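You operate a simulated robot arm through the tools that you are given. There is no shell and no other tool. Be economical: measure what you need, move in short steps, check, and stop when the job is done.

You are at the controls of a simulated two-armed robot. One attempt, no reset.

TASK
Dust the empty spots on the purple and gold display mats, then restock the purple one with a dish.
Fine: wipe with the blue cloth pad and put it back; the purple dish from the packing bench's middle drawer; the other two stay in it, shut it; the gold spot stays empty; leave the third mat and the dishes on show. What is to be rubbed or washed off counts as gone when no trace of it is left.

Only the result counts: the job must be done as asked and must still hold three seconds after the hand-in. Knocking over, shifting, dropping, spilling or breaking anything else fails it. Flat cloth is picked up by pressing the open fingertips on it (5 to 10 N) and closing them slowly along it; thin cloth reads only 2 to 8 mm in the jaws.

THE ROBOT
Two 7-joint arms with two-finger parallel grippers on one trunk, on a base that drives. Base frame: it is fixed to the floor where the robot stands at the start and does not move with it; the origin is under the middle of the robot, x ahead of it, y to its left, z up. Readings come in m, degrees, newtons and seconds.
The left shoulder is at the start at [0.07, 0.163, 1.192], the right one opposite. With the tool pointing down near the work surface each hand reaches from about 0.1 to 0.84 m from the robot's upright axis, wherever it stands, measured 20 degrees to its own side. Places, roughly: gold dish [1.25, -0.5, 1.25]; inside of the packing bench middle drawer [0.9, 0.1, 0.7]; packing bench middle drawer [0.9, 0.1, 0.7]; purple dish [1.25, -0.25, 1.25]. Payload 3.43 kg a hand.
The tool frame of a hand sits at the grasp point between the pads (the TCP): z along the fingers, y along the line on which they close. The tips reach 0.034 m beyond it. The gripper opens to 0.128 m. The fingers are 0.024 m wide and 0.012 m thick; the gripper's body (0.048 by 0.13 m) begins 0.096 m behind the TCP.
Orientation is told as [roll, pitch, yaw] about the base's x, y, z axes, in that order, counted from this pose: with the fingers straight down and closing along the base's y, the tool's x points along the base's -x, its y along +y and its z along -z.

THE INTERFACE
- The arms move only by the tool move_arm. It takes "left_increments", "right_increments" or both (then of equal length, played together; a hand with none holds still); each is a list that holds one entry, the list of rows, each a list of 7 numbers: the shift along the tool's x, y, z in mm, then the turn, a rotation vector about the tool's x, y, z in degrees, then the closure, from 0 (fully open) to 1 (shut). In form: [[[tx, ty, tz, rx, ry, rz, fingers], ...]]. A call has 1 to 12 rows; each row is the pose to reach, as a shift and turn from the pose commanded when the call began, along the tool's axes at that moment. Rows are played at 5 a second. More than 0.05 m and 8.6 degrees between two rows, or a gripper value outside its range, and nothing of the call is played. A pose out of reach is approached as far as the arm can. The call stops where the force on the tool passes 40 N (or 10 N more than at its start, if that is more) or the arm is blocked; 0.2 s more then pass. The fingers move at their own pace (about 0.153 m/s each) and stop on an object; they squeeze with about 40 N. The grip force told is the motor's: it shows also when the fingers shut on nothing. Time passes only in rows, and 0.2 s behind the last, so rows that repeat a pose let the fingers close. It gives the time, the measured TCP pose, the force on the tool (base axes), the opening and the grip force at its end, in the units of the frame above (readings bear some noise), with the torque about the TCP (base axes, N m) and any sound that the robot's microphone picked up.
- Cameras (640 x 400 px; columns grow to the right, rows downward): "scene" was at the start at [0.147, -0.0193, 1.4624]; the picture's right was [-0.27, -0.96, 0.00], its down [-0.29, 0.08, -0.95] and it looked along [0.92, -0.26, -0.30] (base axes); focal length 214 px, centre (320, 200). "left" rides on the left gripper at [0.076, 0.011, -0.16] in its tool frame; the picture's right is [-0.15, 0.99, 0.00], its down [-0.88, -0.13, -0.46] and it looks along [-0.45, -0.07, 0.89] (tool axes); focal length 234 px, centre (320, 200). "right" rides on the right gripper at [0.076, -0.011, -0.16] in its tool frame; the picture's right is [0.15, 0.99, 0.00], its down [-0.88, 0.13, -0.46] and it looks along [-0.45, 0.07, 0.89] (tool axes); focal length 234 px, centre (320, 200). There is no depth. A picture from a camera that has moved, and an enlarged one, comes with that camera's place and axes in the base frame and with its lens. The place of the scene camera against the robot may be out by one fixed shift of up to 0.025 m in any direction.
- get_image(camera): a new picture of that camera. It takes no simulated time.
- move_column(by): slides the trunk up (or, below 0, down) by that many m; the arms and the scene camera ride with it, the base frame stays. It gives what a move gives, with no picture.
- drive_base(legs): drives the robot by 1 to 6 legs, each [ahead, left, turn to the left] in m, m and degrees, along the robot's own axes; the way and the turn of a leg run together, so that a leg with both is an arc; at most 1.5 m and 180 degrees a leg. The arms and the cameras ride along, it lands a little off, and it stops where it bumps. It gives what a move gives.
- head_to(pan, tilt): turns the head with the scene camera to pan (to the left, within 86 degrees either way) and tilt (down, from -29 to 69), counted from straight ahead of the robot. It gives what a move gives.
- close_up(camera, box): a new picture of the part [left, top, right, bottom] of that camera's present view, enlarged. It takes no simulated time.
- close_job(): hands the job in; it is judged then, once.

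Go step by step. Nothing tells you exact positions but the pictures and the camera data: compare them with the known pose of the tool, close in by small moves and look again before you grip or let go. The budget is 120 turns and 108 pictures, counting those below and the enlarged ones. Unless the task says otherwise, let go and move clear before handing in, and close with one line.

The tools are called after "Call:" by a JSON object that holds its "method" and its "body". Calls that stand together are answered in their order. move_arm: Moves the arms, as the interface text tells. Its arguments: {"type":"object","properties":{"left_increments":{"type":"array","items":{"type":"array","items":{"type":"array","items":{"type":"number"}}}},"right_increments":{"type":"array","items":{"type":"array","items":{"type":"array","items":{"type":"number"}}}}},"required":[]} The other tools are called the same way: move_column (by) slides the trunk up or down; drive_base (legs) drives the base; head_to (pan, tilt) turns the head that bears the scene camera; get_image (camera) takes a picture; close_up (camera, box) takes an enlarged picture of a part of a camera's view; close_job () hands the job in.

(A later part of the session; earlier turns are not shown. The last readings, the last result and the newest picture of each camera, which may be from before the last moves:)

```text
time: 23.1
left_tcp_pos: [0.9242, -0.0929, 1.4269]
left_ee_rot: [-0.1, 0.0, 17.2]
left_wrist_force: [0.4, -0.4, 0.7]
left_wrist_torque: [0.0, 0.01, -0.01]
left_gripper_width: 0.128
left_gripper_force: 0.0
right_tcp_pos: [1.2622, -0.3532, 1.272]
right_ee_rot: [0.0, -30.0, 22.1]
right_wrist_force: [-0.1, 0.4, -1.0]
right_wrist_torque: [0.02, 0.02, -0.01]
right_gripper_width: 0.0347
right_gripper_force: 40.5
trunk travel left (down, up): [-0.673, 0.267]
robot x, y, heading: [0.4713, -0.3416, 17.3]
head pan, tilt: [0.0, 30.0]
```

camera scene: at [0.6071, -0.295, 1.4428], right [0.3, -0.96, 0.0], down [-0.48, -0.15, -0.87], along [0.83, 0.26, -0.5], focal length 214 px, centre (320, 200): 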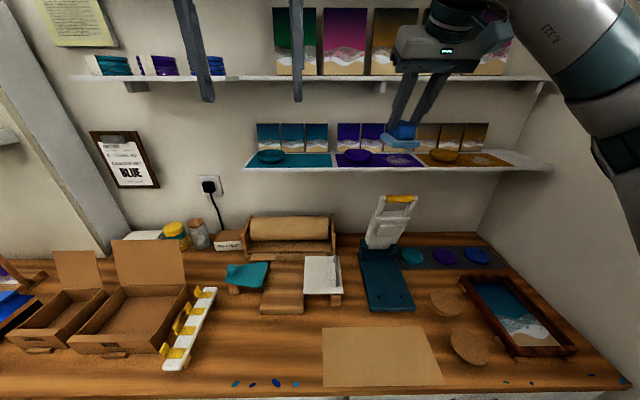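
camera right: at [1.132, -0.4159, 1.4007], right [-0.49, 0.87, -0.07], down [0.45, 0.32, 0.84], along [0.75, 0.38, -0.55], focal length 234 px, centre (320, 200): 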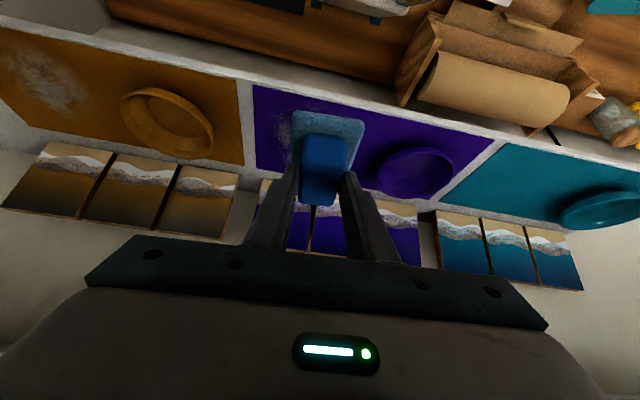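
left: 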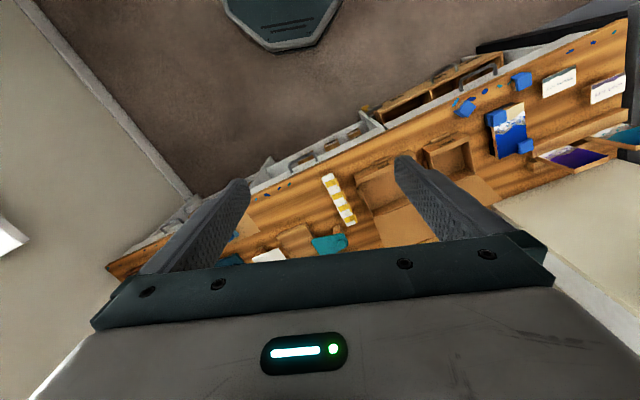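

Call:
{"method": "move_arm", "body": {"right_increments": [[[1, 0, 2, 0, 0, 0, 1], [2.5, 0, 4.3, 0, 0, 0, 1]]]}}

Call:
{"method": "close_up", "body": {"camera": "scene", "box": [320, 90, 480, 160]}}

```text
time: 23.7
left_tcp_pos: [0.9246, -0.0927, 1.4266]
left_ee_rot: [-0.2, 0.0, 17.2]
left_wrist_force: [-0.1, 0.8, 0.7]
left_wrist_torque: [0.02, 0.0, -0.04]
left_gripper_width: 0.1277
left_gripper_force: 0.1
right_tcp_pos: [1.2611, -0.3518, 1.2657]
right_ee_rot: [0.0, -30.1, 22.2]
right_wrist_force: [-0.5, 0.3, -1.0]
right_wrist_torque: [-0.01, 0.0, 0.02]
right_gripper_width: 0.035
right_gripper_force: 40.4
trunk travel left (down, up): [-0.673, 0.267]
robot x, y, heading: [0.4664, -0.3416, 17.3]
head pan, tilt: [0.0, 30.0]
```

```text
4.00 times, centred on (400, 125) of scene
camera zoom: at [0.6088, -0.2951, 1.4426], right [0.3, -0.96, 0.0], down [-0.48, -0.15, -0.87], along [0.83, 0.26, -0.5], focal length 858 px, centre (0, 500)
```

zoom: 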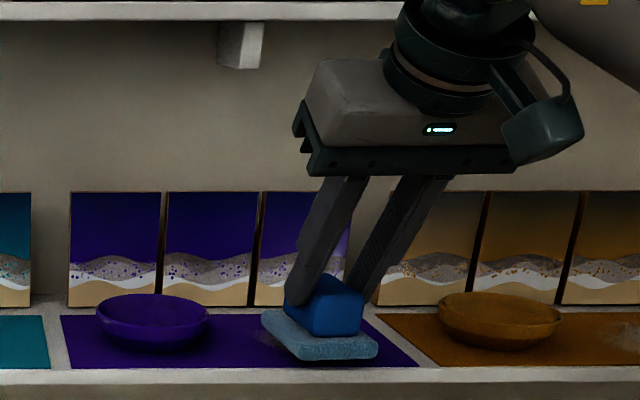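

Call:
{"method": "move_arm", "body": {"right_increments": [[[0.8, 0, 1.3, 0, 0, 0, 1], [1.5, 0, 2.6, 0, 0, 0, 1]]]}}

```text
time: 24.3
left_tcp_pos: [0.9249, -0.0919, 1.4263]
left_ee_rot: [-0.1, 0.0, 17.2]
left_wrist_force: [0.0, -0.4, 1.2]
left_wrist_torque: [0.02, 0.04, 0.02]
left_gripper_width: 0.1279
left_gripper_force: 0.1
right_tcp_pos: [1.2611, -0.351, 1.2635]
right_ee_rot: [0.0, -30.0, 22.1]
right_wrist_force: [0.3, -0.1, -1.3]
right_wrist_torque: [-0.02, 0.01, 0.0]
right_gripper_width: 0.035
right_gripper_force: 39.7
trunk travel left (down, up): [-0.673, 0.267]
robot x, y, heading: [0.4669, -0.3418, 17.2]
head pan, tilt: [0.0, 30.0]
```

Call:
{"method": "move_arm", "body": {"right_increments": [[[0.8, 0, 1.3, 0, 0, 0, 1], [1.5, 0, 2.6, 0, 0, 0, 1]]]}}

Call:
{"method": "close_up", "body": {"camera": "right", "box": [240, 80, 448, 210]}}

```text
time: 24.9
left_tcp_pos: [0.9246, -0.0913, 1.4261]
left_ee_rot: [-0.1, -0.1, 17.2]
left_wrist_force: [0.3, 0.1, -0.1]
left_wrist_torque: [0.03, -0.04, -0.01]
left_gripper_width: 0.1279
left_gripper_force: 0.1
right_tcp_pos: [1.2617, -0.3531, 1.2596]
right_ee_rot: [0.0, -30.0, 22.4]
right_wrist_force: [-0.1, 0.7, -0.8]
right_wrist_torque: [0.0, 0.01, 0.01]
right_gripper_width: 0.0352
right_gripper_force: 39.8
trunk travel left (down, up): [-0.673, 0.267]
robot x, y, heading: [0.4666, -0.3424, 17.2]
head pan, tilt: [0.0, 30.0]
```

```text
3.08 times, centred on (344, 145) of right
camera zoom: at [1.1311, -0.4169, 1.3603], right [-0.49, 0.87, -0.07], down [0.45, 0.32, 0.84], along [0.75, 0.38, -0.55], focal length 720 px, centre (246, 369)
```

zoom: 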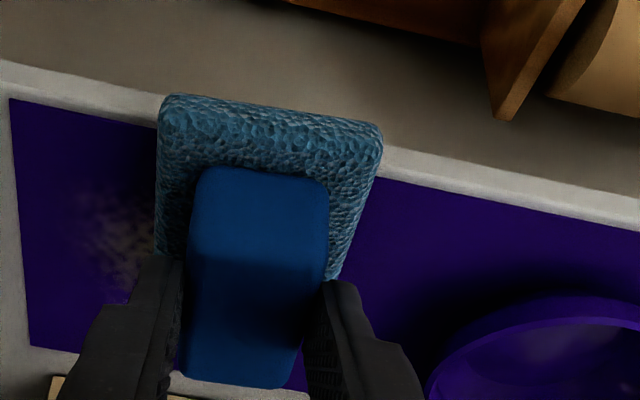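

The pad is farther back than the TCP suggested (it overhangs the shelf front), so I shift 30 mm deeper, 8 mm right, and slightly down.

Call:
{"method": "move_arm", "body": {"right_increments": [[[-13, -4, 7, 0, 0, 0, 1], [-26, -8, 15, 0, 0, 0, 1], [-24, -8, 18.5, 0, 0, 0, 1]]]}}

Call:
{"method": "close_up", "body": {"camera": "right", "box": [240, 80, 448, 210]}}

Call:
{"method": "close_up", "body": {"camera": "scene", "box": [350, 110, 446, 160]}}

```text
time: 25.7
left_tcp_pos: [0.9245, -0.0926, 1.426]
left_ee_rot: [-0.1, 0.1, 17.2]
left_wrist_force: [-0.9, -0.8, -0.2]
left_wrist_torque: [-0.03, -0.03, 0.01]
left_gripper_width: 0.128
left_gripper_force: 0.0
right_tcp_pos: [1.292, -0.3487, 1.2584]
right_ee_rot: [0.0, -30.1, 22.2]
right_wrist_force: [-0.3, -0.4, -0.9]
right_wrist_torque: [0.02, 0.02, 0.02]
right_gripper_width: 0.0349
right_gripper_force: 40.6
trunk travel left (down, up): [-0.673, 0.267]
robot x, y, heading: [0.4687, -0.3426, 17.1]
head pan, tilt: [0.0, 30.0]
```

```text
3.08 times, centred on (344, 145) of right
camera zoom: at [1.1619, -0.4132, 1.3569], right [-0.49, 0.87, -0.07], down [0.44, 0.32, 0.84], along [0.75, 0.38, -0.54], focal length 720 px, centre (246, 369)
```

zoom: 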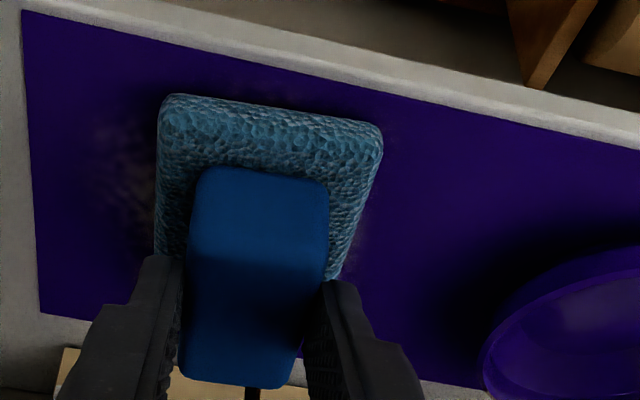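

```text
6.67 times, centred on (398, 135) of scene
camera zoom: at [0.6085, -0.2955, 1.4426], right [0.3, -0.96, 0.0], down [-0.48, -0.15, -0.87], along [0.83, 0.26, -0.5], focal length 1430 px, centre (-200, 633)
```

zoom: 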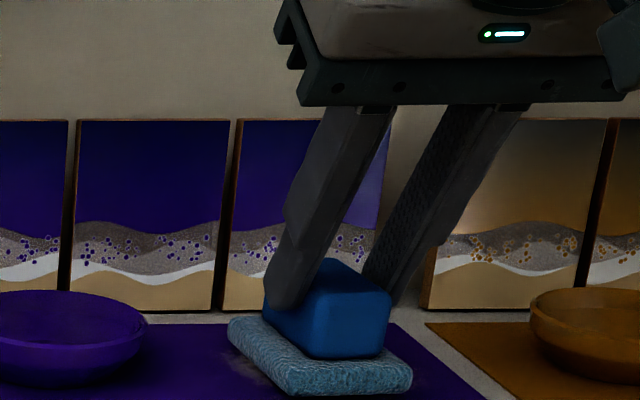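

Now centred on the dust. Continue down in small steps to contact.

Call:
{"method": "move_arm", "body": {"right_increments": [[[1, 0, 1.7, 0, 0, 0, 1], [2, 0, 3.5, 0, 0, 0, 1]]]}}

```text
time: 26.3
left_tcp_pos: [0.9247, -0.0934, 1.4258]
left_ee_rot: [-0.2, 0.0, 17.2]
left_wrist_force: [0.4, 0.2, -1.2]
left_wrist_torque: [-0.01, -0.03, 0.01]
left_gripper_width: 0.1282
left_gripper_force: 0.2
right_tcp_pos: [1.2919, -0.3479, 1.2538]
right_ee_rot: [0.0, -30.0, 22.1]
right_wrist_force: [0.0, 0.9, -0.7]
right_wrist_torque: [0.01, -0.02, 0.0]
right_gripper_width: 0.0352
right_gripper_force: 40.0
trunk travel left (down, up): [-0.673, 0.267]
robot x, y, heading: [0.468, -0.3438, 17.2]
head pan, tilt: [0.0, 30.0]
```

Call:
{"method": "move_arm", "body": {"right_increments": [[[1, 0, 1.7, 0, 0, 0, 1], [2, 0, 3.5, 0, 0, 0, 1]]]}}

Call:
{"method": "close_up", "body": {"camera": "scene", "box": [350, 110, 446, 160]}}

```text
time: 26.9
left_tcp_pos: [0.9244, -0.0937, 1.4269]
left_ee_rot: [-0.1, -0.1, 17.2]
left_wrist_force: [0.1, 0.1, 0.4]
left_wrist_torque: [-0.02, 0.0, 0.01]
left_gripper_width: 0.128
left_gripper_force: 0.1
right_tcp_pos: [1.2925, -0.3478, 1.2516]
right_ee_rot: [0.1, -30.4, 22.1]
right_wrist_force: [9.5, -1.5, 18.8]
right_wrist_torque: [-0.23, -0.08, 0.09]
right_gripper_width: 0.035
right_gripper_force: 40.0
trunk travel left (down, up): [-0.673, 0.267]
robot x, y, heading: [0.4693, -0.3456, 17.2]
head pan, tilt: [0.0, 30.0]
```

```text
6.67 times, centred on (398, 135) of scene
camera zoom: at [0.6077, -0.2953, 1.4431], right [0.3, -0.96, 0.0], down [-0.48, -0.15, -0.87], along [0.83, 0.26, -0.5], focal length 1430 px, centre (-200, 633)
```

zoom: 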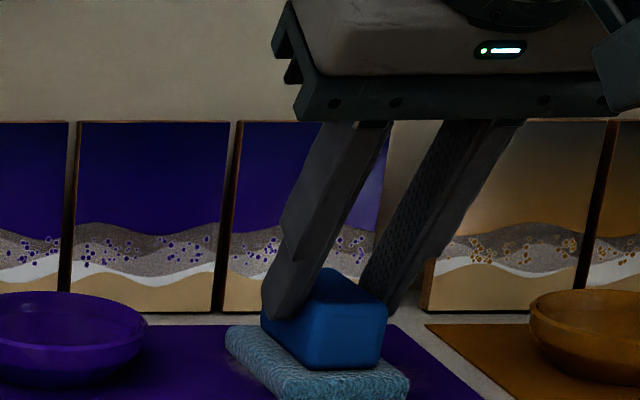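

Contact at TCP z≈1.252 with ~19 N. I'll ease 1 mm and sweep over the purple dust.

Call:
{"method": "move_arm", "body": {"right_increments": [[[-0.5, -14, -0.87, 0, 0, 0, 1], [-0.5, -28, -0.87, 0, 0, 0, 1], [-0.5, -5, -0.87, 0, 0, 0, 1], [-0.5, 18, -0.87, 0, 0, 0, 1], [16.8, 18, -10.9, 0, 0, 0, 1], [16.8, -5, -10.9, 0, 0, 0, 1], [16.8, -28, -10.9, 0, 0, 0, 1], [-10.9, -28, 5.1, 0, 0, 0, 1], [-10.9, -5, 5.1, 0, 0, 0, 1], [-10.9, 18, 5.1, 0, 0, 0, 1], [-0.5, 0, -0.87, 0, 0, 0, 1]]]}}

Call:
{"method": "close_up", "body": {"camera": "right", "box": [240, 80, 448, 210]}}

Call:
{"method": "close_up", "body": {"camera": "scene", "box": [320, 100, 448, 180]}}

```text
time: 29.3
left_tcp_pos: [0.9211, -0.0879, 1.4269]
left_ee_rot: [-0.1, 0.0, 17.5]
left_wrist_force: [-1.0, 0.3, -0.4]
left_wrist_torque: [-0.07, 0.01, -0.02]
left_gripper_width: 0.1279
left_gripper_force: 0.1
right_tcp_pos: [1.289, -0.339, 1.2526]
right_ee_rot: [-0.1, -30.3, 22.6]
right_wrist_force: [2.7, 10.7, 23.3]
right_wrist_torque: [0.83, -0.6, 0.17]
right_gripper_width: 0.0351
right_gripper_force: 39.9
trunk travel left (down, up): [-0.673, 0.267]
robot x, y, heading: [0.4664, -0.3412, 17.4]
head pan, tilt: [0.0, 30.0]
```

```text
3.08 times, centred on (344, 145) of right
camera zoom: at [1.1578, -0.4045, 1.3518], right [-0.5, 0.86, -0.07], down [0.44, 0.33, 0.84], along [0.75, 0.38, -0.54], focal length 720 px, centre (246, 369)
```

zoom: 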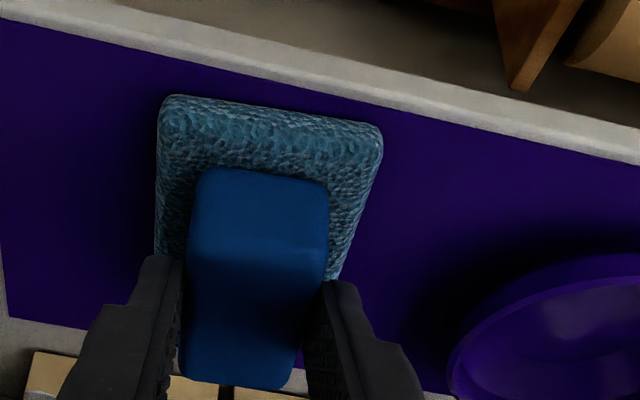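

```text
5.00 times, centred on (384, 140) of scene
camera zoom: at [0.6054, -0.2913, 1.4428], right [0.3, -0.95, 0.0], down [-0.48, -0.15, -0.87], along [0.83, 0.26, -0.5], focal length 1072 px, centre (0, 500)
```

zoom: 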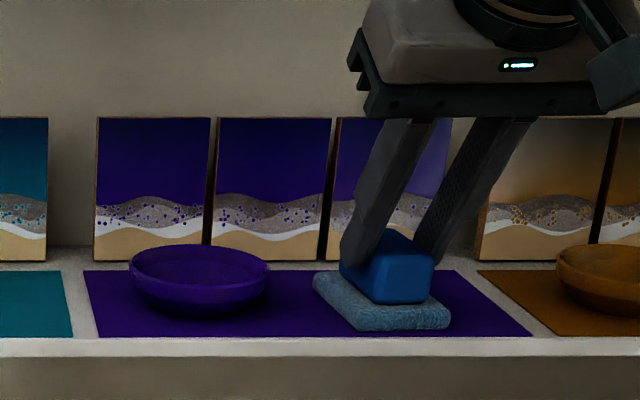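

Dust visibly vanishes. I'll lift 6 cm and check the purple spot.

Call:
{"method": "move_arm", "body": {"right_increments": [[[-15, 0, -26, 0, 0, 0, 1], [-30, 0, -52, 0, 0, 0, 1], [-40, 0, -69, 0, 0, 0, 1]]]}}

Call:
{"method": "close_up", "body": {"camera": "scene", "box": [320, 110, 416, 170]}}

Call:
{"method": "get_image", "body": {"camera": "right"}}

```text
time: 30.1
left_tcp_pos: [0.9242, -0.0927, 1.4259]
left_ee_rot: [-0.2, 0.0, 17.3]
left_wrist_force: [1.0, 0.5, -0.7]
left_wrist_torque: [-0.01, -0.02, 0.0]
left_gripper_width: 0.1282
left_gripper_force: 0.0
right_tcp_pos: [1.2901, -0.3494, 1.3286]
right_ee_rot: [-0.2, -29.8, 22.1]
right_wrist_force: [1.0, 0.1, -0.5]
right_wrist_torque: [-0.03, 0.01, 0.0]
right_gripper_width: 0.0347
right_gripper_force: 40.3
trunk travel left (down, up): [-0.673, 0.267]
robot x, y, heading: [0.4675, -0.345, 17.1]
head pan, tilt: [0.0, 30.0]
```

```text
6.67 times, centred on (368, 140) of scene
camera zoom: at [0.6085, -0.2952, 1.4425], right [0.3, -0.96, 0.0], down [-0.48, -0.15, -0.87], along [0.83, 0.26, -0.5], focal length 1430 px, centre (0, 600)
```

zoom: 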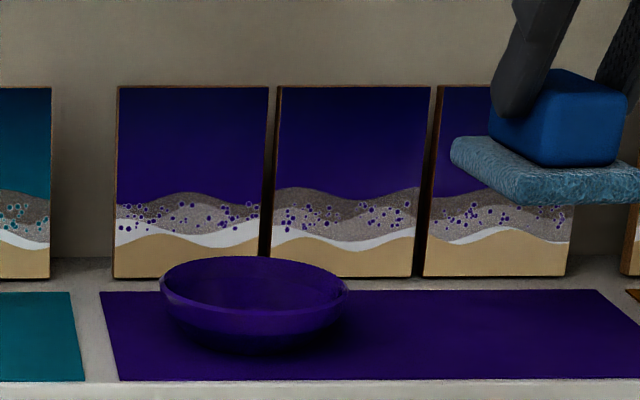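

```text
59 pictures are left
camera right: at [1.1605, -0.4131, 1.4289], right [-0.49, 0.87, -0.07], down [0.45, 0.32, 0.83], along [0.75, 0.38, -0.55], focal length 234 px, centre (320, 200)
```

right: 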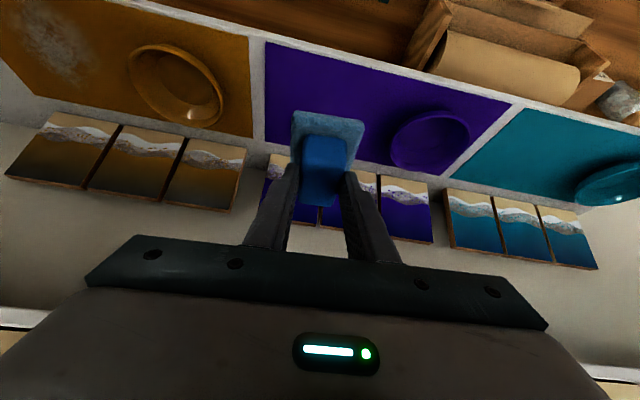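

The purple spot is clean. Now over to the gold spot, passing above its dish (raise 2 cm more).

Call:
{"method": "move_arm", "body": {"right_increments": [[[-10, -10, -17, 0, 0, 0, 1], [-7, -57, -20, 0, 0, 0, 1], [-3, -104, -22, 0, 0, 0, 1], [1, -151, -24, 0, 0, 0, 1], [5, -198, -26, 0, 0, 0, 1], [8.5, -240, -28, 0, 0, 0, 1]]]}}

Call:
{"method": "get_image", "body": {"camera": "right"}}

Call:
{"method": "get_image", "body": {"camera": "scene"}}

```text
time: 31.5
left_tcp_pos: [0.9234, -0.0974, 1.4273]
left_ee_rot: [0.0, -0.1, 17.4]
left_wrist_force: [-0.6, -0.3, 0.2]
left_wrist_torque: [0.23, -0.02, 0.01]
left_gripper_width: 0.1278
left_gripper_force: 0.0
right_tcp_pos: [1.3213, -0.5585, 1.3101]
right_ee_rot: [0.1, -30.2, 22.1]
right_wrist_force: [-0.9, 0.6, -0.8]
right_wrist_torque: [-0.15, -0.07, -0.08]
right_gripper_width: 0.0348
right_gripper_force: 40.0
right hand out of reach, approached as far as the arm can: row 5, 6
trunk travel left (down, up): [-0.673, 0.267]
robot x, y, heading: [0.4683, -0.3423, 17.3]
head pan, tilt: [0.0, 30.0]
```

```text
58 pictures are left
camera right: at [1.1902, -0.6235, 1.4096], right [-0.49, 0.87, -0.07], down [0.44, 0.32, 0.84], along [0.75, 0.38, -0.54], focal length 234 px, centre (320, 200)
```

right: 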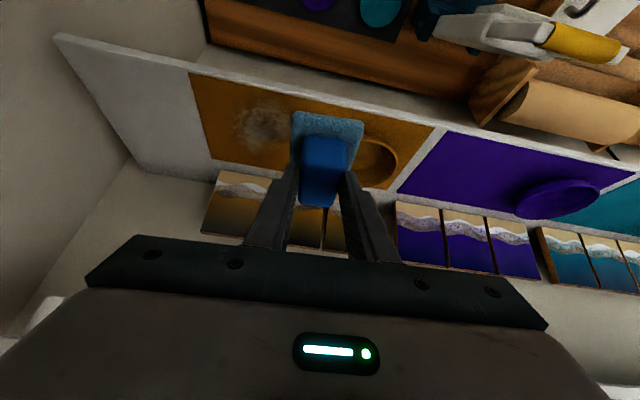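

```text
57 pictures are left
camera scene: at [0.6081, -0.2982, 1.4426], right [0.3, -0.95, 0.0], down [-0.48, -0.15, -0.87], along [0.83, 0.26, -0.5], focal length 214 px, centre (320, 200)
```

scene: 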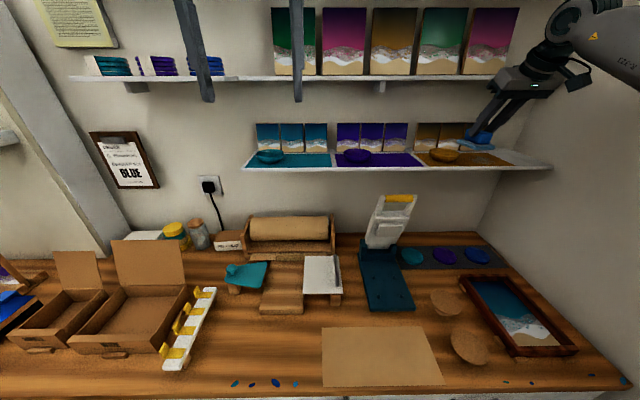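

Gold is at the edge of reach, so I'll move the base 0.13 m right; the arm is stretched and moves away from the dish.

Call:
{"method": "drive_base", "body": {"legs": [[0.03, -0.12, 0]]}}

Call:
{"method": "get_image", "body": {"camera": "right"}}

Call:
{"method": "get_image", "body": {"camera": "scene"}}

```text
time: 32.7
left_tcp_pos: [0.986, -0.197, 1.4274]
left_ee_rot: [-0.1, -0.2, 17.4]
left_wrist_force: [-0.8, 0.1, -0.2]
left_wrist_torque: [-0.02, 0.01, -0.01]
left_gripper_width: 0.128
left_gripper_force: 0.1
right_tcp_pos: [1.3841, -0.6573, 1.3119]
right_ee_rot: [-0.2, -30.1, 22.4]
right_wrist_force: [0.3, -0.3, 0.4]
right_wrist_torque: [-0.01, 0.01, 0.0]
right_gripper_width: 0.0351
right_gripper_force: 39.9
trunk travel left (down, up): [-0.673, 0.267]
robot x, y, heading: [0.531, -0.4476, 17.2]
head pan, tilt: [0.0, 30.0]
```

```text
56 pictures are left
camera right: at [1.2541, -0.7229, 1.4113], right [-0.49, 0.87, -0.07], down [0.44, 0.32, 0.84], along [0.75, 0.38, -0.54], focal length 234 px, centre (320, 200)
```

right: 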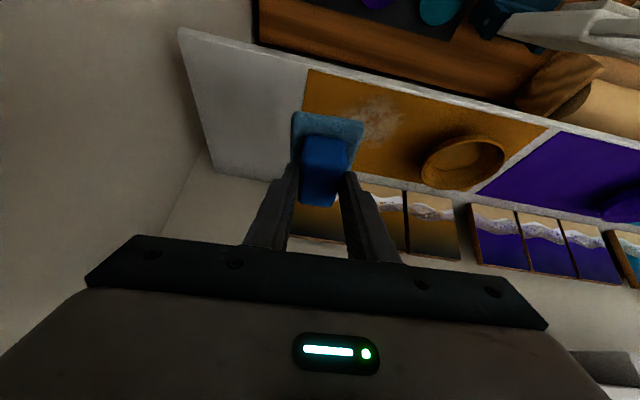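

```text
55 pictures are left
camera scene: at [0.6716, -0.3991, 1.4427], right [0.3, -0.95, 0.0], down [-0.48, -0.15, -0.87], along [0.83, 0.26, -0.5], focal length 214 px, centre (320, 200)
```

scene: 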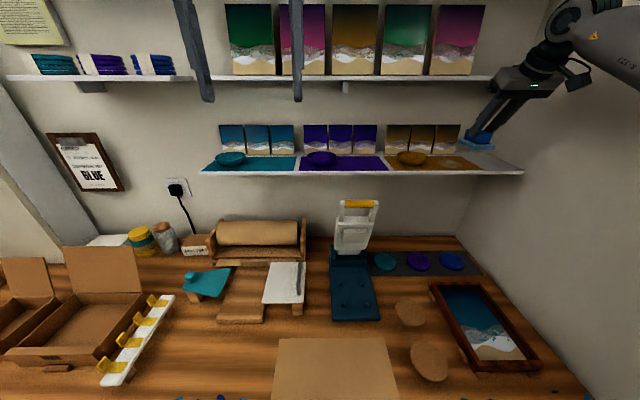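

Base moved; TCP is now ~5.5 cm right of the gold dust. I'll shift left at this height first and check.

Call:
{"method": "move_arm", "body": {"right_increments": [[[-5, 28, 3, 0, 0, 0, 1], [-10, 56, 6, 0, 0, 0, 1]]]}}

Call:
{"method": "close_up", "body": {"camera": "right", "box": [240, 60, 464, 200]}}

```text
time: 33.3
left_tcp_pos: [0.9884, -0.1943, 1.4261]
left_ee_rot: [-0.1, 0.1, 17.4]
left_wrist_force: [0.4, 0.2, 0.2]
left_wrist_torque: [-0.02, 0.01, -0.02]
left_gripper_width: 0.128
left_gripper_force: 0.1
right_tcp_pos: [1.3745, -0.6012, 1.3115]
right_ee_rot: [-0.1, -30.0, 22.3]
right_wrist_force: [0.0, 0.3, -0.6]
right_wrist_torque: [-0.03, 0.03, -0.01]
right_gripper_width: 0.0349
right_gripper_force: 40.1
trunk travel left (down, up): [-0.673, 0.267]
robot x, y, heading: [0.5311, -0.4484, 17.5]
head pan, tilt: [0.0, 30.0]
```

```text
2.86 times, centred on (352, 130) of right
camera zoom: at [1.2445, -0.6648, 1.4116], right [-0.49, 0.87, -0.08], down [0.44, 0.32, 0.84], along [0.75, 0.38, -0.54], focal length 669 px, centre (229, 400)
```

zoom: 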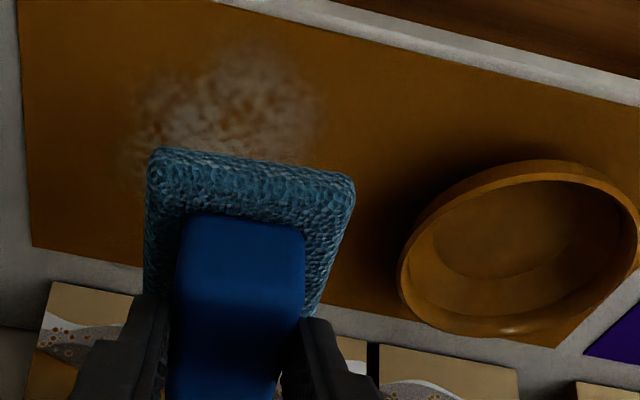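

Call:
{"method": "move_arm", "body": {"right_increments": [[[0, -8, 17, 0, 0, 0, 1], [9, -8, 34, 0, 0, 0, 1], [18.4, -8, 50.6, 0, 0, 0, 1]]]}}

Call:
{"method": "close_up", "body": {"camera": "right", "box": [240, 80, 448, 210]}}

```text
time: 34.1
left_tcp_pos: [0.988, -0.1972, 1.4267]
left_ee_rot: [0.0, 0.0, 17.3]
left_wrist_force: [0.5, 1.0, -0.9]
left_wrist_torque: [0.01, 0.03, -0.02]
left_gripper_width: 0.128
left_gripper_force: 0.0
right_tcp_pos: [1.3868, -0.6072, 1.2586]
right_ee_rot: [0.0, -30.2, 22.2]
right_wrist_force: [0.1, -0.1, -0.7]
right_wrist_torque: [0.03, -0.02, -0.04]
right_gripper_width: 0.0349
right_gripper_force: 40.0
trunk travel left (down, up): [-0.673, 0.267]
robot x, y, heading: [0.5334, -0.4487, 17.4]
head pan, tilt: [0.0, 30.0]
```

```text
3.08 times, centred on (344, 145) of right
camera zoom: at [1.2565, -0.6715, 1.3582], right [-0.49, 0.87, -0.07], down [0.44, 0.32, 0.84], along [0.75, 0.38, -0.54], focal length 720 px, centre (246, 369)
```

zoom: 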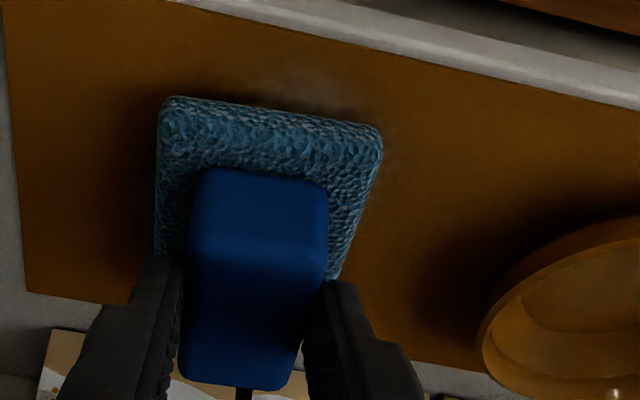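

Slightly too deep and right; I'll shift back 12 mm and left 8 mm and descend to contact.

Call:
{"method": "move_arm", "body": {"right_increments": [[[10.4, 8, -6, 0, 0, 0, 1], [12.4, 8, -2.5, 0, 0, 0, 1], [13.9, 8, 0.1, 0, 0, 0, 1]]]}}

Call:
{"method": "close_up", "body": {"camera": "right", "box": [240, 80, 448, 210]}}

```text
time: 34.9
left_tcp_pos: [0.9877, -0.1957, 1.4266]
left_ee_rot: [-0.1, -0.1, 17.4]
left_wrist_force: [-0.7, -0.2, -0.1]
left_wrist_torque: [-0.01, -0.02, -0.03]
left_gripper_width: 0.1281
left_gripper_force: 0.0
right_tcp_pos: [1.3718, -0.6039, 1.2535]
right_ee_rot: [-0.1, -30.1, 22.1]
right_wrist_force: [2.5, -0.1, 4.1]
right_wrist_torque: [0.15, -0.18, -0.1]
right_gripper_width: 0.0351
right_gripper_force: 40.3
trunk travel left (down, up): [-0.673, 0.267]
robot x, y, heading: [0.5328, -0.4466, 17.3]
head pan, tilt: [0.0, 30.0]
```

```text
3.08 times, centred on (344, 145) of right
camera zoom: at [1.2413, -0.6684, 1.3518], right [-0.49, 0.87, -0.08], down [0.44, 0.32, 0.84], along [0.75, 0.38, -0.54], focal length 720 px, centre (246, 369)
```

zoom: 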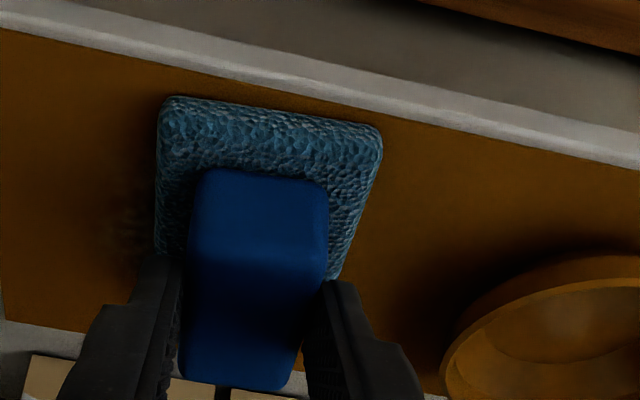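

Contact at 4 N, centred. Sweeping the gold spot now.

Call:
{"method": "move_arm", "body": {"right_increments": [[[0.5, -13, 0.87, 0, 0, 0, 1], [0.5, -28, 0.87, 0, 0, 0, 1], [0.5, -5, 0.87, 0, 0, 0, 1], [0.5, 16, 0.87, 0, 0, 0, 1], [9.2, 16, -4.1, 0, 0, 0, 1], [9.2, -5, -4.1, 0, 0, 0, 1], [9.2, -28, -4.1, 0, 0, 0, 1], [-11.6, -28, 7.9, 0, 0, 0, 1], [-11.6, -5, 7.9, 0, 0, 0, 1], [-11.6, 16, 7.9, 0, 0, 0, 1], [0.5, 0, 0.87, 0, 0, 0, 1]]]}}

Call:
{"method": "move_arm", "body": {"right_increments": [[[-15, 0, -26, 0, 0, 0, 1], [-30, 0, -52, 0, 0, 0, 1], [-40, 0, -69, 0, 0, 0, 1]]]}}

Call:
{"method": "get_image", "body": {"camera": "right"}}

Call:
{"method": "close_up", "body": {"camera": "scene", "box": [370, 110, 530, 190]}}

```text
time: 37.3
left_tcp_pos: [0.9842, -0.1925, 1.427]
left_ee_rot: [-0.2, -0.2, 17.5]
left_wrist_force: [0.3, 0.0, 0.7]
left_wrist_torque: [-0.05, -0.03, -0.03]
left_gripper_width: 0.1282
left_gripper_force: 0.1
right_tcp_pos: [1.3689, -0.5991, 1.2521]
right_ee_rot: [-0.1, -30.2, 22.6]
right_wrist_force: [2.0, 7.0, 17.4]
right_wrist_torque: [0.63, -0.43, 0.09]
right_gripper_width: 0.0348
right_gripper_force: 39.6
trunk travel left (down, up): [-0.673, 0.267]
robot x, y, heading: [0.5287, -0.4465, 17.4]
head pan, tilt: [0.0, 30.0]
```

```text
time: 38.1
left_tcp_pos: [0.9885, -0.1962, 1.4258]
left_ee_rot: [-0.1, 0.0, 17.4]
left_wrist_force: [-0.2, 1.0, -0.2]
left_wrist_torque: [0.01, 0.0, -0.01]
left_gripper_width: 0.1281
left_gripper_force: 0.1
right_tcp_pos: [1.3736, -0.6025, 1.3305]
right_ee_rot: [-0.1, -30.0, 22.2]
right_wrist_force: [0.3, 0.2, -0.5]
right_wrist_torque: [-0.01, -0.01, -0.05]
right_gripper_width: 0.0351
right_gripper_force: 39.4
trunk travel left (down, up): [-0.673, 0.267]
robot x, y, heading: [0.5305, -0.4438, 17.0]
head pan, tilt: [0.0, 30.0]
```

```text
51 pictures are left
camera right: at [1.2424, -0.6666, 1.4294], right [-0.49, 0.87, -0.07], down [0.45, 0.32, 0.83], along [0.75, 0.38, -0.55], focal length 234 px, centre (320, 200)
```

right: 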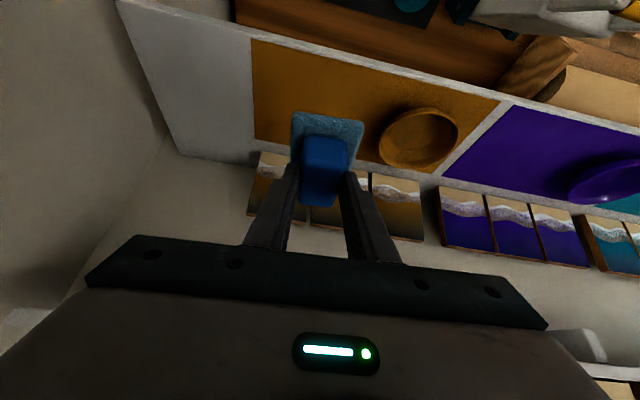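

```text
4.00 times, centred on (450, 150) of scene
camera zoom: at [0.6723, -0.3995, 1.4425], right [0.3, -0.95, 0.0], down [-0.48, -0.15, -0.87], along [0.83, 0.26, -0.5], focal length 858 px, centre (-200, 400)
```

zoom: 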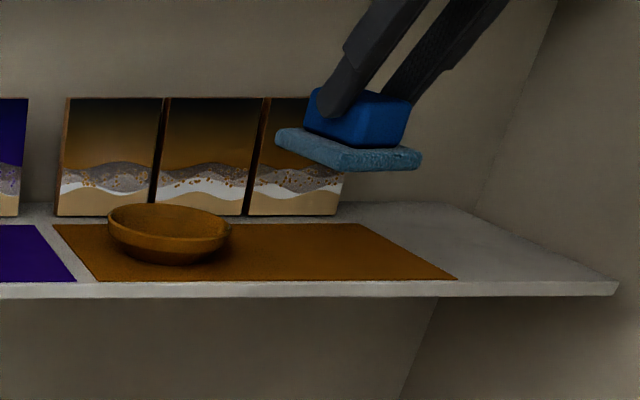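

Gold is clean too. Now back off and return to the bench station.

Call:
{"method": "drive_base", "body": {"legs": [[-0.23, 0, 0], [0, 0.17, 0]]}}

```text
time: 40.9
left_tcp_pos: [0.7182, -0.1052, 1.4256]
left_ee_rot: [-0.1, 0.0, 17.3]
left_wrist_force: [-0.4, -0.3, -0.3]
left_wrist_torque: [0.02, -0.02, -0.01]
left_gripper_width: 0.1281
left_gripper_force: 0.0
right_tcp_pos: [1.1035, -0.5113, 1.3288]
right_ee_rot: [0.2, -30.1, 22.3]
right_wrist_force: [0.7, -0.2, -0.1]
right_wrist_torque: [0.02, 0.03, 0.04]
right_gripper_width: 0.0352
right_gripper_force: 40.3
trunk travel left (down, up): [-0.673, 0.267]
robot x, y, heading: [0.2613, -0.3508, 17.6]
head pan, tilt: [0.0, 30.0]
```

Call:
{"method": "move_arm", "body": {"right_increments": [[[18, 40.4, -10.4, 0, 0, 0, 1], [36, 80.9, -20.8, 0, 0, 0, 1], [54, 121.3, -31.2, 0, 0, 0, 1], [72, 161.7, -41.5, 0, 0, 0, 1], [90, 202.2, -51.9, 0, 0, 0, 1], [107.9, 242.6, -62.3, 0, 0, 0, 1], [127.9, 242.6, -27.7, 0, 0, 0, 1], [147.9, 242.6, 6.9, 0, 0, 0, 1], [167.9, 242.6, 41.6, 0, 0, 0, 1], [187.9, 242.6, 76.2, 0, 0, 0, 1], [207.9, 242.6, 110.9, 0, 0, 0, 1], [227.9, 242.6, 145.5, 0, 0, 0, 1]]]}}

Call:
{"method": "get_image", "body": {"camera": "scene"}}

```text
time: 43.5
left_tcp_pos: [0.7172, -0.103, 1.4268]
left_ee_rot: [0.0, 0.0, 17.5]
left_wrist_force: [-0.2, 0.1, -0.2]
left_wrist_torque: [-0.02, -0.02, 0.0]
left_gripper_width: 0.1281
left_gripper_force: 0.1
right_tcp_pos: [0.8952, -0.332, 1.0877]
right_ee_rot: [0.0, -30.1, 22.3]
right_wrist_force: [-0.3, 0.0, -1.1]
right_wrist_torque: [-0.01, 0.06, 0.0]
right_gripper_width: 0.0351
right_gripper_force: 39.8
trunk travel left (down, up): [-0.673, 0.267]
robot x, y, heading: [0.2613, -0.3549, 17.7]
head pan, tilt: [0.0, 30.0]
```

```text
49 pictures are left
camera scene: at [0.4025, -0.3071, 1.4426], right [0.3, -0.95, 0.0], down [-0.48, -0.15, -0.87], along [0.83, 0.26, -0.5], focal length 214 px, centre (320, 200)
```

scene: 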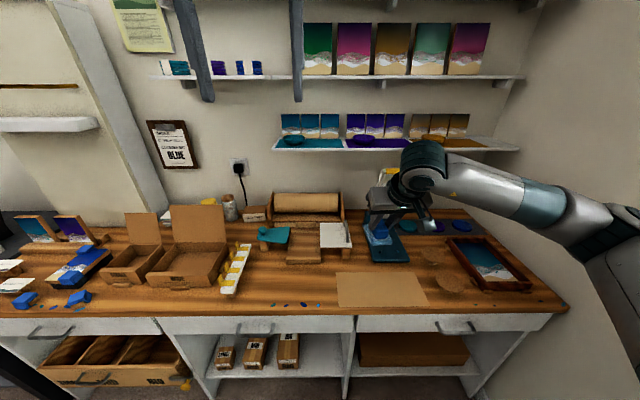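

Call:
{"method": "move_arm", "body": {"right_increments": [[[20, 0, 34.6, 0, 0, 0, 1], [40, 0, 69.3, 0, 0, 0, 1], [60, 0, 103.9, 0, 0, 0, 1], [80, 0, 138.6, 0, 0, 0, 1], [97, 0, 168, 0, 0, 0, 1], [107, 0, 185.5, 0, 0, 0, 1]]]}}

Call:
{"method": "move_arm", "body": {"right_increments": [[[2.5, 0, 4.3, 0, 0, 0, 1], [4.8, -1, 8.3, 0, 0, 0, 1]]]}}

Call:
{"method": "close_up", "body": {"camera": "scene", "box": [324, 240, 452, 320]}}

Call:
{"method": "get_image", "body": {"camera": "right"}}

```text
time: 44.9
left_tcp_pos: [0.7168, -0.1039, 1.4266]
left_ee_rot: [-0.1, 0.0, 17.5]
left_wrist_force: [-0.1, -0.2, 0.2]
left_wrist_torque: [0.0, 0.06, 0.01]
left_gripper_width: 0.1281
left_gripper_force: 0.0
right_tcp_pos: [0.8958, -0.3327, 0.8758]
right_ee_rot: [-0.1, -30.1, 22.3]
right_wrist_force: [0.8, -0.6, -0.8]
right_wrist_torque: [-0.03, 0.05, -0.03]
right_gripper_width: 0.035
right_gripper_force: 39.8
trunk travel left (down, up): [-0.673, 0.267]
robot x, y, heading: [0.2638, -0.3586, 17.5]
head pan, tilt: [0.0, 30.0]
```

```text
time: 45.5
left_tcp_pos: [0.7167, -0.1032, 1.4253]
left_ee_rot: [-0.1, 0.0, 17.5]
left_wrist_force: [0.5, -0.8, -0.1]
left_wrist_torque: [-0.04, -0.02, -0.01]
left_gripper_width: 0.1278
left_gripper_force: 0.1
right_tcp_pos: [0.8957, -0.3317, 0.8655]
right_ee_rot: [-0.1, -30.2, 22.3]
right_wrist_force: [-0.9, -0.2, -0.8]
right_wrist_torque: [0.02, 0.0, 0.0]
right_gripper_width: 0.0349
right_gripper_force: 40.4
trunk travel left (down, up): [-0.673, 0.267]
robot x, y, heading: [0.2601, -0.3518, 17.2]
head pan, tilt: [0.0, 30.0]
```

```text
5.00 times, centred on (388, 280) of scene
camera zoom: at [0.4018, -0.307, 1.4426], right [0.3, -0.95, 0.0], down [-0.48, -0.15, -0.87], along [0.83, 0.26, -0.5], focal length 1072 px, centre (-20, -200)
```

zoom: 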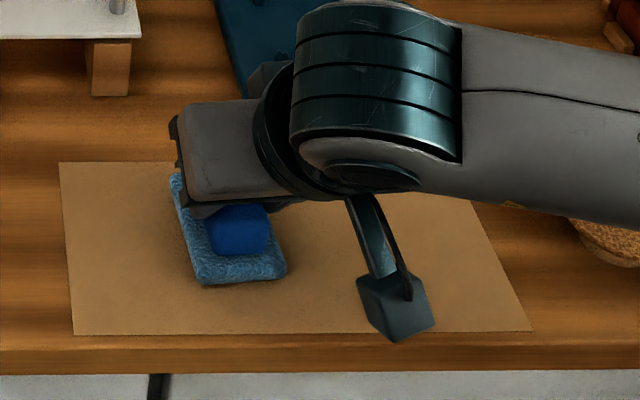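

```text
47 pictures are left
camera right: at [0.7661, -0.3973, 0.9654], right [-0.49, 0.87, -0.07], down [0.44, 0.32, 0.84], along [0.75, 0.38, -0.54], focal length 234 px, centre (320, 200)
```

right: 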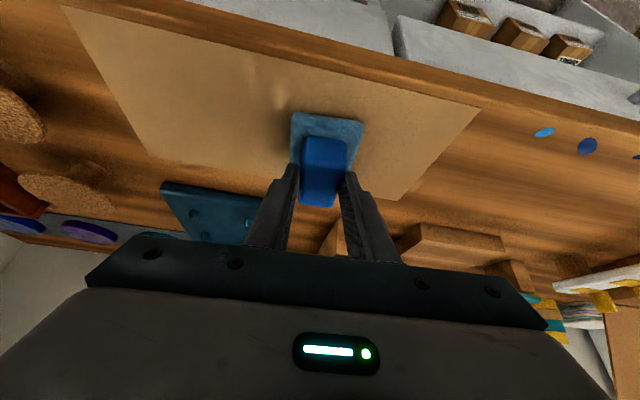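

Call:
{"method": "move_arm", "body": {"right_increments": [[[0.8, 0, 1.4, 0, 0, 0, 1], [1.5, 0, 2.6, 0, 0, 0, 1]]]}}

```text
time: 46.1
left_tcp_pos: [0.7162, -0.1031, 1.427]
left_ee_rot: [-0.1, 0.0, 17.4]
left_wrist_force: [-0.5, 0.3, 0.3]
left_wrist_torque: [0.02, 0.01, -0.01]
left_gripper_width: 0.1282
left_gripper_force: 0.1
right_tcp_pos: [0.8962, -0.332, 0.8637]
right_ee_rot: [0.0, -30.0, 22.3]
right_wrist_force: [0.5, -0.1, 0.2]
right_wrist_torque: [-0.03, -0.02, -0.05]
right_gripper_width: 0.0349
right_gripper_force: 39.9
trunk travel left (down, up): [-0.673, 0.267]
robot x, y, heading: [0.2572, -0.3574, 17.5]
head pan, tilt: [0.0, 30.0]
```

Just at the original resting height; one more millimetre, then open and retreat up.

Call:
{"method": "move_arm", "body": {"right_increments": [[[0.5, 0, 0.9, 0, 0, 0, 1], [0.5, 0, 0.9, 0, 0, 0, 0.6], [0.5, 0, 0.9, 0, 0, 0, 0.3], [0.5, 0, 0.9, 0, 0, 0, 0.3], [0.5, 0, -10, 0, 0, 0, 0.2], [0.5, 0, -40, 0, 0, 0, 0], [-10, 0, -80, 0, 0, 0, 0], [-30, 0, -120, 0, 0, 0, 0], [-55, 0, -160, 0, 0, 0, 0], [-75, 0, -200, 0, 0, 0, 0], [-95, 0, -240, 0, 0, 0, 0]]]}}

Call:
{"method": "head_to", "body": {"pan": 0, "tilt": 50}}

Call:
{"method": "get_image", "body": {"camera": "scene"}}

```text
time: 48.5
left_tcp_pos: [0.7154, -0.1032, 1.4259]
left_ee_rot: [-0.1, -0.1, 17.5]
left_wrist_force: [0.0, -0.2, -0.8]
left_wrist_torque: [-0.06, 0.01, 0.01]
left_gripper_width: 0.128
left_gripper_force: 0.1
right_tcp_pos: [0.8585, -0.347, 1.1196]
right_ee_rot: [-0.1, -30.1, 22.5]
right_wrist_force: [0.6, -0.4, 0.5]
right_wrist_torque: [0.0, -0.01, -0.01]
right_gripper_width: 0.1279
right_gripper_force: 0.1
trunk travel left (down, up): [-0.673, 0.267]
robot x, y, heading: [0.2615, -0.3549, 17.6]
head pan, tilt: [0.0, 30.0]
```

```text
time: 49.4
left_tcp_pos: [0.7163, -0.1036, 1.426]
left_ee_rot: [-0.1, 0.0, 17.4]
left_wrist_force: [0.0, 0.5, 0.2]
left_wrist_torque: [0.01, -0.01, -0.02]
left_gripper_width: 0.1281
left_gripper_force: 0.2
right_tcp_pos: [0.8601, -0.3475, 1.1192]
right_ee_rot: [0.0, -30.1, 22.3]
right_wrist_force: [0.6, 0.1, -0.7]
right_wrist_torque: [-0.01, -0.03, -0.02]
right_gripper_width: 0.1281
right_gripper_force: 0.0
trunk travel left (down, up): [-0.673, 0.267]
robot x, y, heading: [0.2568, -0.3543, 17.8]
head pan, tilt: [0.0, 50.0]
```

```text
46 pictures are left
camera scene: at [0.389, -0.3111, 1.4131], right [0.3, -0.95, 0.0], down [-0.73, -0.23, -0.64], along [0.61, 0.19, -0.77], focal length 214 px, centre (320, 200)
```

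scene: 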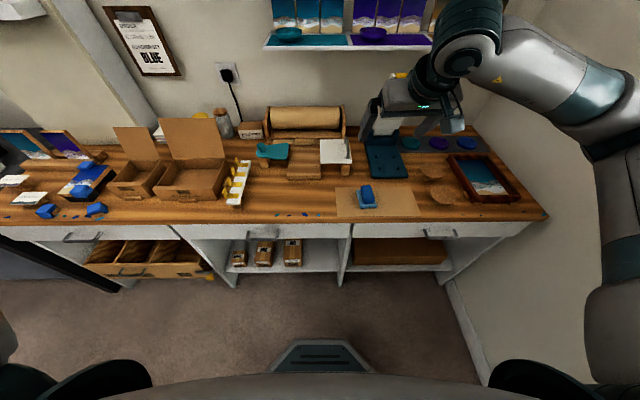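

The pad is back in place. Next the middle drawer: look closely at its handle.

Call:
{"method": "close_up", "body": {"camera": "scene", "box": [170, 200, 362, 320]}}

Call:
{"method": "close_up", "body": {"camera": "scene", "box": [320, 150, 448, 230]}}

```text
3.33 times, centred on (266, 260) of scene
camera zoom: at [0.389, -0.3111, 1.4131], right [0.3, -0.95, 0.0], down [-0.73, -0.23, -0.64], along [0.61, 0.19, -0.77], focal length 715 px, centre (500, 0)
```

zoom: 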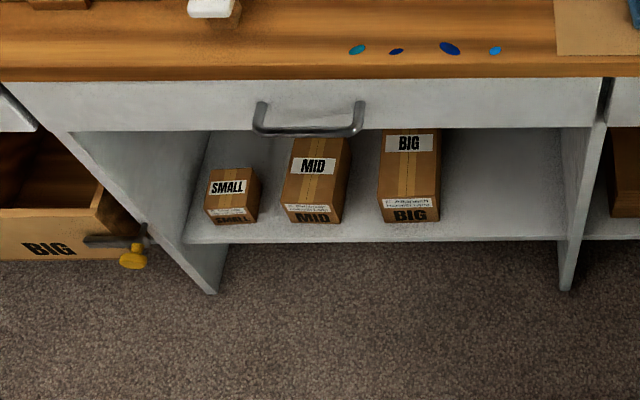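

```text
5.00 times, centred on (384, 190) of scene
camera zoom: at [0.389, -0.3111, 1.4131], right [0.3, -0.95, 0.0], down [-0.73, -0.23, -0.64], along [0.61, 0.19, -0.77], focal length 1072 px, centre (0, 250)
```

zoom: 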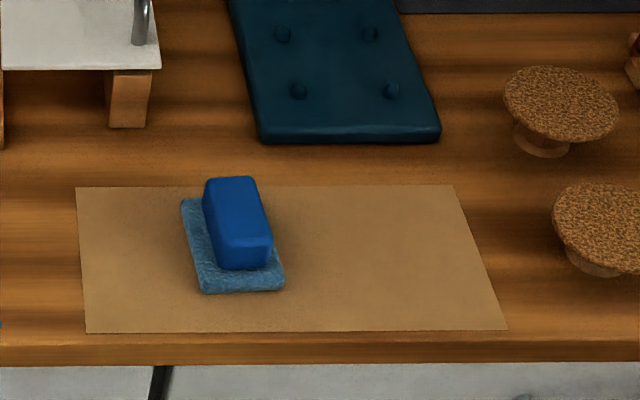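

The bar handle is at about (0.635, −0.222, 0.785) in bench frame. I'll back off slightly and bring the left hand down, turning it to point forward with fingers closing vertically.

Call:
{"method": "drive_base", "body": {"legs": [[-0.12, 0.03, 0]]}}

Call:
{"method": "move_arm", "body": {"left_increments": [[[3, 5, 45, -4.9, -4.9, 4.9, 0], [6, 10, 90, -9.8, -9.8, 9.8, 0], [8, 15, 135, -14.7, -14.7, 14.7, 0], [11, 20, 180, -19.6, -19.6, 19.6, 0], [14, 25, 225, -24.5, -24.5, 24.5, 0], [17, 30, 270, -29.4, -29.4, 29.4, 0], [19, 35, 315, -34.3, -34.3, 34.3, 0], [22, 40, 360, -39.2, -39.2, 39.2, 0], [25, 45, 405, -44.1, -44.1, 44.1, 0], [28, 50, 450, -49, -49, 49, 0], [30, 55, 495, -53.9, -53.9, 53.9, 0], [33, 60, 540, -58.8, -58.8, 58.8, 0]]]}}

```text
time: 50.6
left_tcp_pos: [0.5951, -0.1089, 1.4249]
left_ee_rot: [-0.1, -0.1, 17.4]
left_wrist_force: [0.0, -0.7, -1.0]
left_wrist_torque: [0.01, 0.02, 0.02]
left_gripper_width: 0.1283
left_gripper_force: 0.0
right_tcp_pos: [0.7378, -0.3552, 1.1169]
right_ee_rot: [0.0, -30.0, 22.3]
right_wrist_force: [0.1, -0.1, -0.3]
right_wrist_torque: [0.0, 0.04, -0.01]
right_gripper_width: 0.128
right_gripper_force: 0.0
trunk travel left (down, up): [-0.673, 0.267]
robot x, y, heading: [0.1362, -0.3606, 17.4]
head pan, tilt: [0.0, 50.0]
```

```text
time: 53.2
left_tcp_pos: [0.6508, -0.0544, 0.9089]
left_ee_rot: [76.5, -9.5, -60.0]
left_wrist_force: [1.6, 0.8, 0.0]
left_wrist_torque: [-0.02, -0.02, -0.06]
left_gripper_width: 0.1278
left_gripper_force: 0.0
left hand out of reach, approached as far as the arm can: row 8, 9, 10, 11, 12
right_tcp_pos: [0.7385, -0.3466, 1.118]
right_ee_rot: [-0.3, -29.9, 22.6]
right_wrist_force: [1.3, 1.7, -0.4]
right_wrist_torque: [-0.2, 0.03, -0.05]
right_gripper_width: 0.1283
right_gripper_force: 0.1
trunk travel left (down, up): [-0.673, 0.267]
robot x, y, heading: [0.1337, -0.3627, 17.4]
head pan, tilt: [0.0, 50.0]
```

The forward-pointing pose is infeasible that low with the trunk high. I'll back off 0.15 m and lower the trunk 0.3 m.

Call:
{"method": "drive_base", "body": {"legs": [[-0.17, 0, 0]]}}

Call:
{"method": "move_column", "body": {"by": -0.3}}

Call:
{"method": "get_image", "body": {"camera": "scene"}}

Call:
{"method": "get_image", "body": {"camera": "left"}}

```text
time: 54.7
left_tcp_pos: [0.4857, -0.1126, 0.9131]
left_ee_rot: [76.8, -9.1, -60.2]
left_wrist_force: [-0.2, 0.5, -0.7]
left_wrist_torque: [-0.01, -0.03, -0.02]
left_gripper_width: 0.128
left_gripper_force: 0.1
right_tcp_pos: [0.5749, -0.4067, 1.1192]
right_ee_rot: [0.0, -30.0, 22.2]
right_wrist_force: [0.2, -0.6, -0.4]
right_wrist_torque: [0.01, 0.0, 0.01]
right_gripper_width: 0.1279
right_gripper_force: 0.1
trunk travel left (down, up): [-0.673, 0.267]
robot x, y, heading: [-0.0241, -0.4129, 17.2]
head pan, tilt: [0.0, 50.0]
```

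```text
time: 57.7
left_tcp_pos: [0.4854, -0.1129, 0.6126]
left_ee_rot: [76.9, -9.3, -60.2]
left_wrist_force: [1.0, 0.7, 0.6]
left_wrist_torque: [-0.01, 0.02, -0.01]
left_gripper_width: 0.128
left_gripper_force: 0.1
right_tcp_pos: [0.5757, -0.4063, 0.8204]
right_ee_rot: [-0.2, -30.1, 22.2]
right_wrist_force: [-0.9, -0.5, 0.6]
right_wrist_torque: [0.0, 0.01, 0.0]
right_gripper_width: 0.1281
right_gripper_force: 0.0
trunk travel left (down, up): [-0.373, 0.567]
robot x, y, heading: [-0.0259, -0.4159, 17.1]
head pan, tilt: [0.0, 50.0]
```

```text
43 pictures are left
camera scene: at [0.1041, -0.3696, 1.1131], right [0.3, -0.95, 0.0], down [-0.73, -0.23, -0.64], along [0.61, 0.19, -0.77], focal length 214 px, centre (320, 200)
```

scene: 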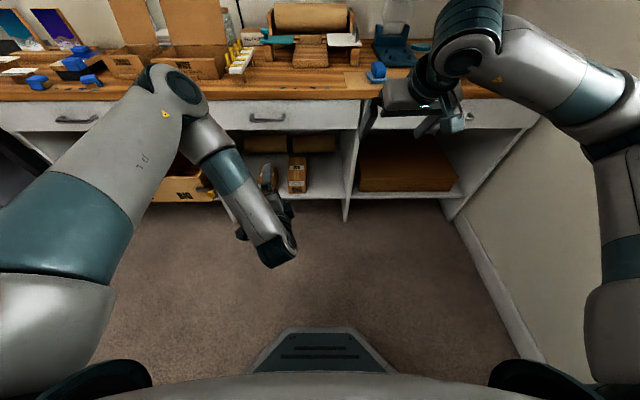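

```text
42 pictures are left
camera left: at [0.3127, -0.1174, 0.6474], right [0.19, 0.12, 0.97], down [0.02, -0.99, 0.12], along [0.98, 0.0, -0.19], focal length 234 px, centre (320, 200)
```

left: 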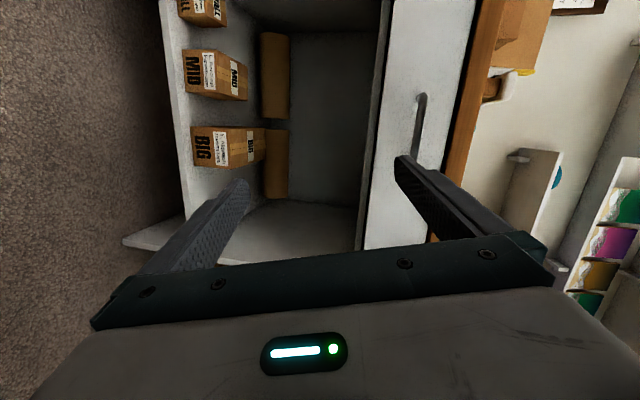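

Now the left camera shows the handle between the fingers' reach: about (0.685, −0.197, 0.715). I'll finish the rotation and move to a pre-grasp 10 cm short.

Call:
{"method": "move_arm", "body": {"left_increments": [[[1, 27, 24, -2.4, -2.3, 2.2, 0], [3, 54, 48, -4.8, -4.6, 4.3, 0], [4, 81, 73, -7.2, -6.8, 6.5, 0], [5, 108, 97, -9.6, -9.1, 8.6, 0], [6, 135, 121, -12, -11.4, 10.8, 0]]]}}

Call:
{"method": "get_image", "body": {"camera": "left"}}

```text
time: 58.9
left_tcp_pos: [0.6101, -0.1188, 0.7685]
left_ee_rot: [87.5, 0.1, -68.8]
left_wrist_force: [-0.2, 0.3, -0.5]
left_wrist_torque: [0.02, 0.02, 0.0]
left_gripper_width: 0.1281
left_gripper_force: 0.0
left hand out of reach, approached as far as the arm can: row 1, 2, 3, 4, 5
right_tcp_pos: [0.5742, -0.4066, 0.8215]
right_ee_rot: [-0.1, -30.1, 22.2]
right_wrist_force: [1.2, 0.2, 0.0]
right_wrist_torque: [0.03, -0.01, 0.0]
right_gripper_width: 0.1278
right_gripper_force: 0.0
trunk travel left (down, up): [-0.373, 0.567]
robot x, y, heading: [-0.026, -0.4161, 17.1]
head pan, tilt: [0.0, 50.0]
```

```text
41 pictures are left
camera left: at [0.4339, -0.1059, 0.7866], right [0.09, -0.12, 0.99], down [-0.11, -0.99, -0.11], along [0.99, -0.1, -0.11], focal length 234 px, centre (320, 200)
```

left: 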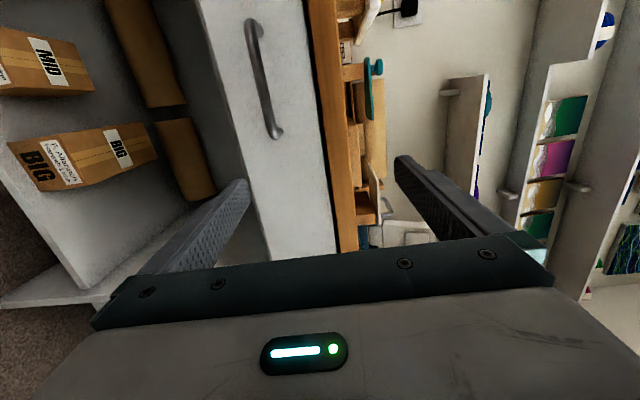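

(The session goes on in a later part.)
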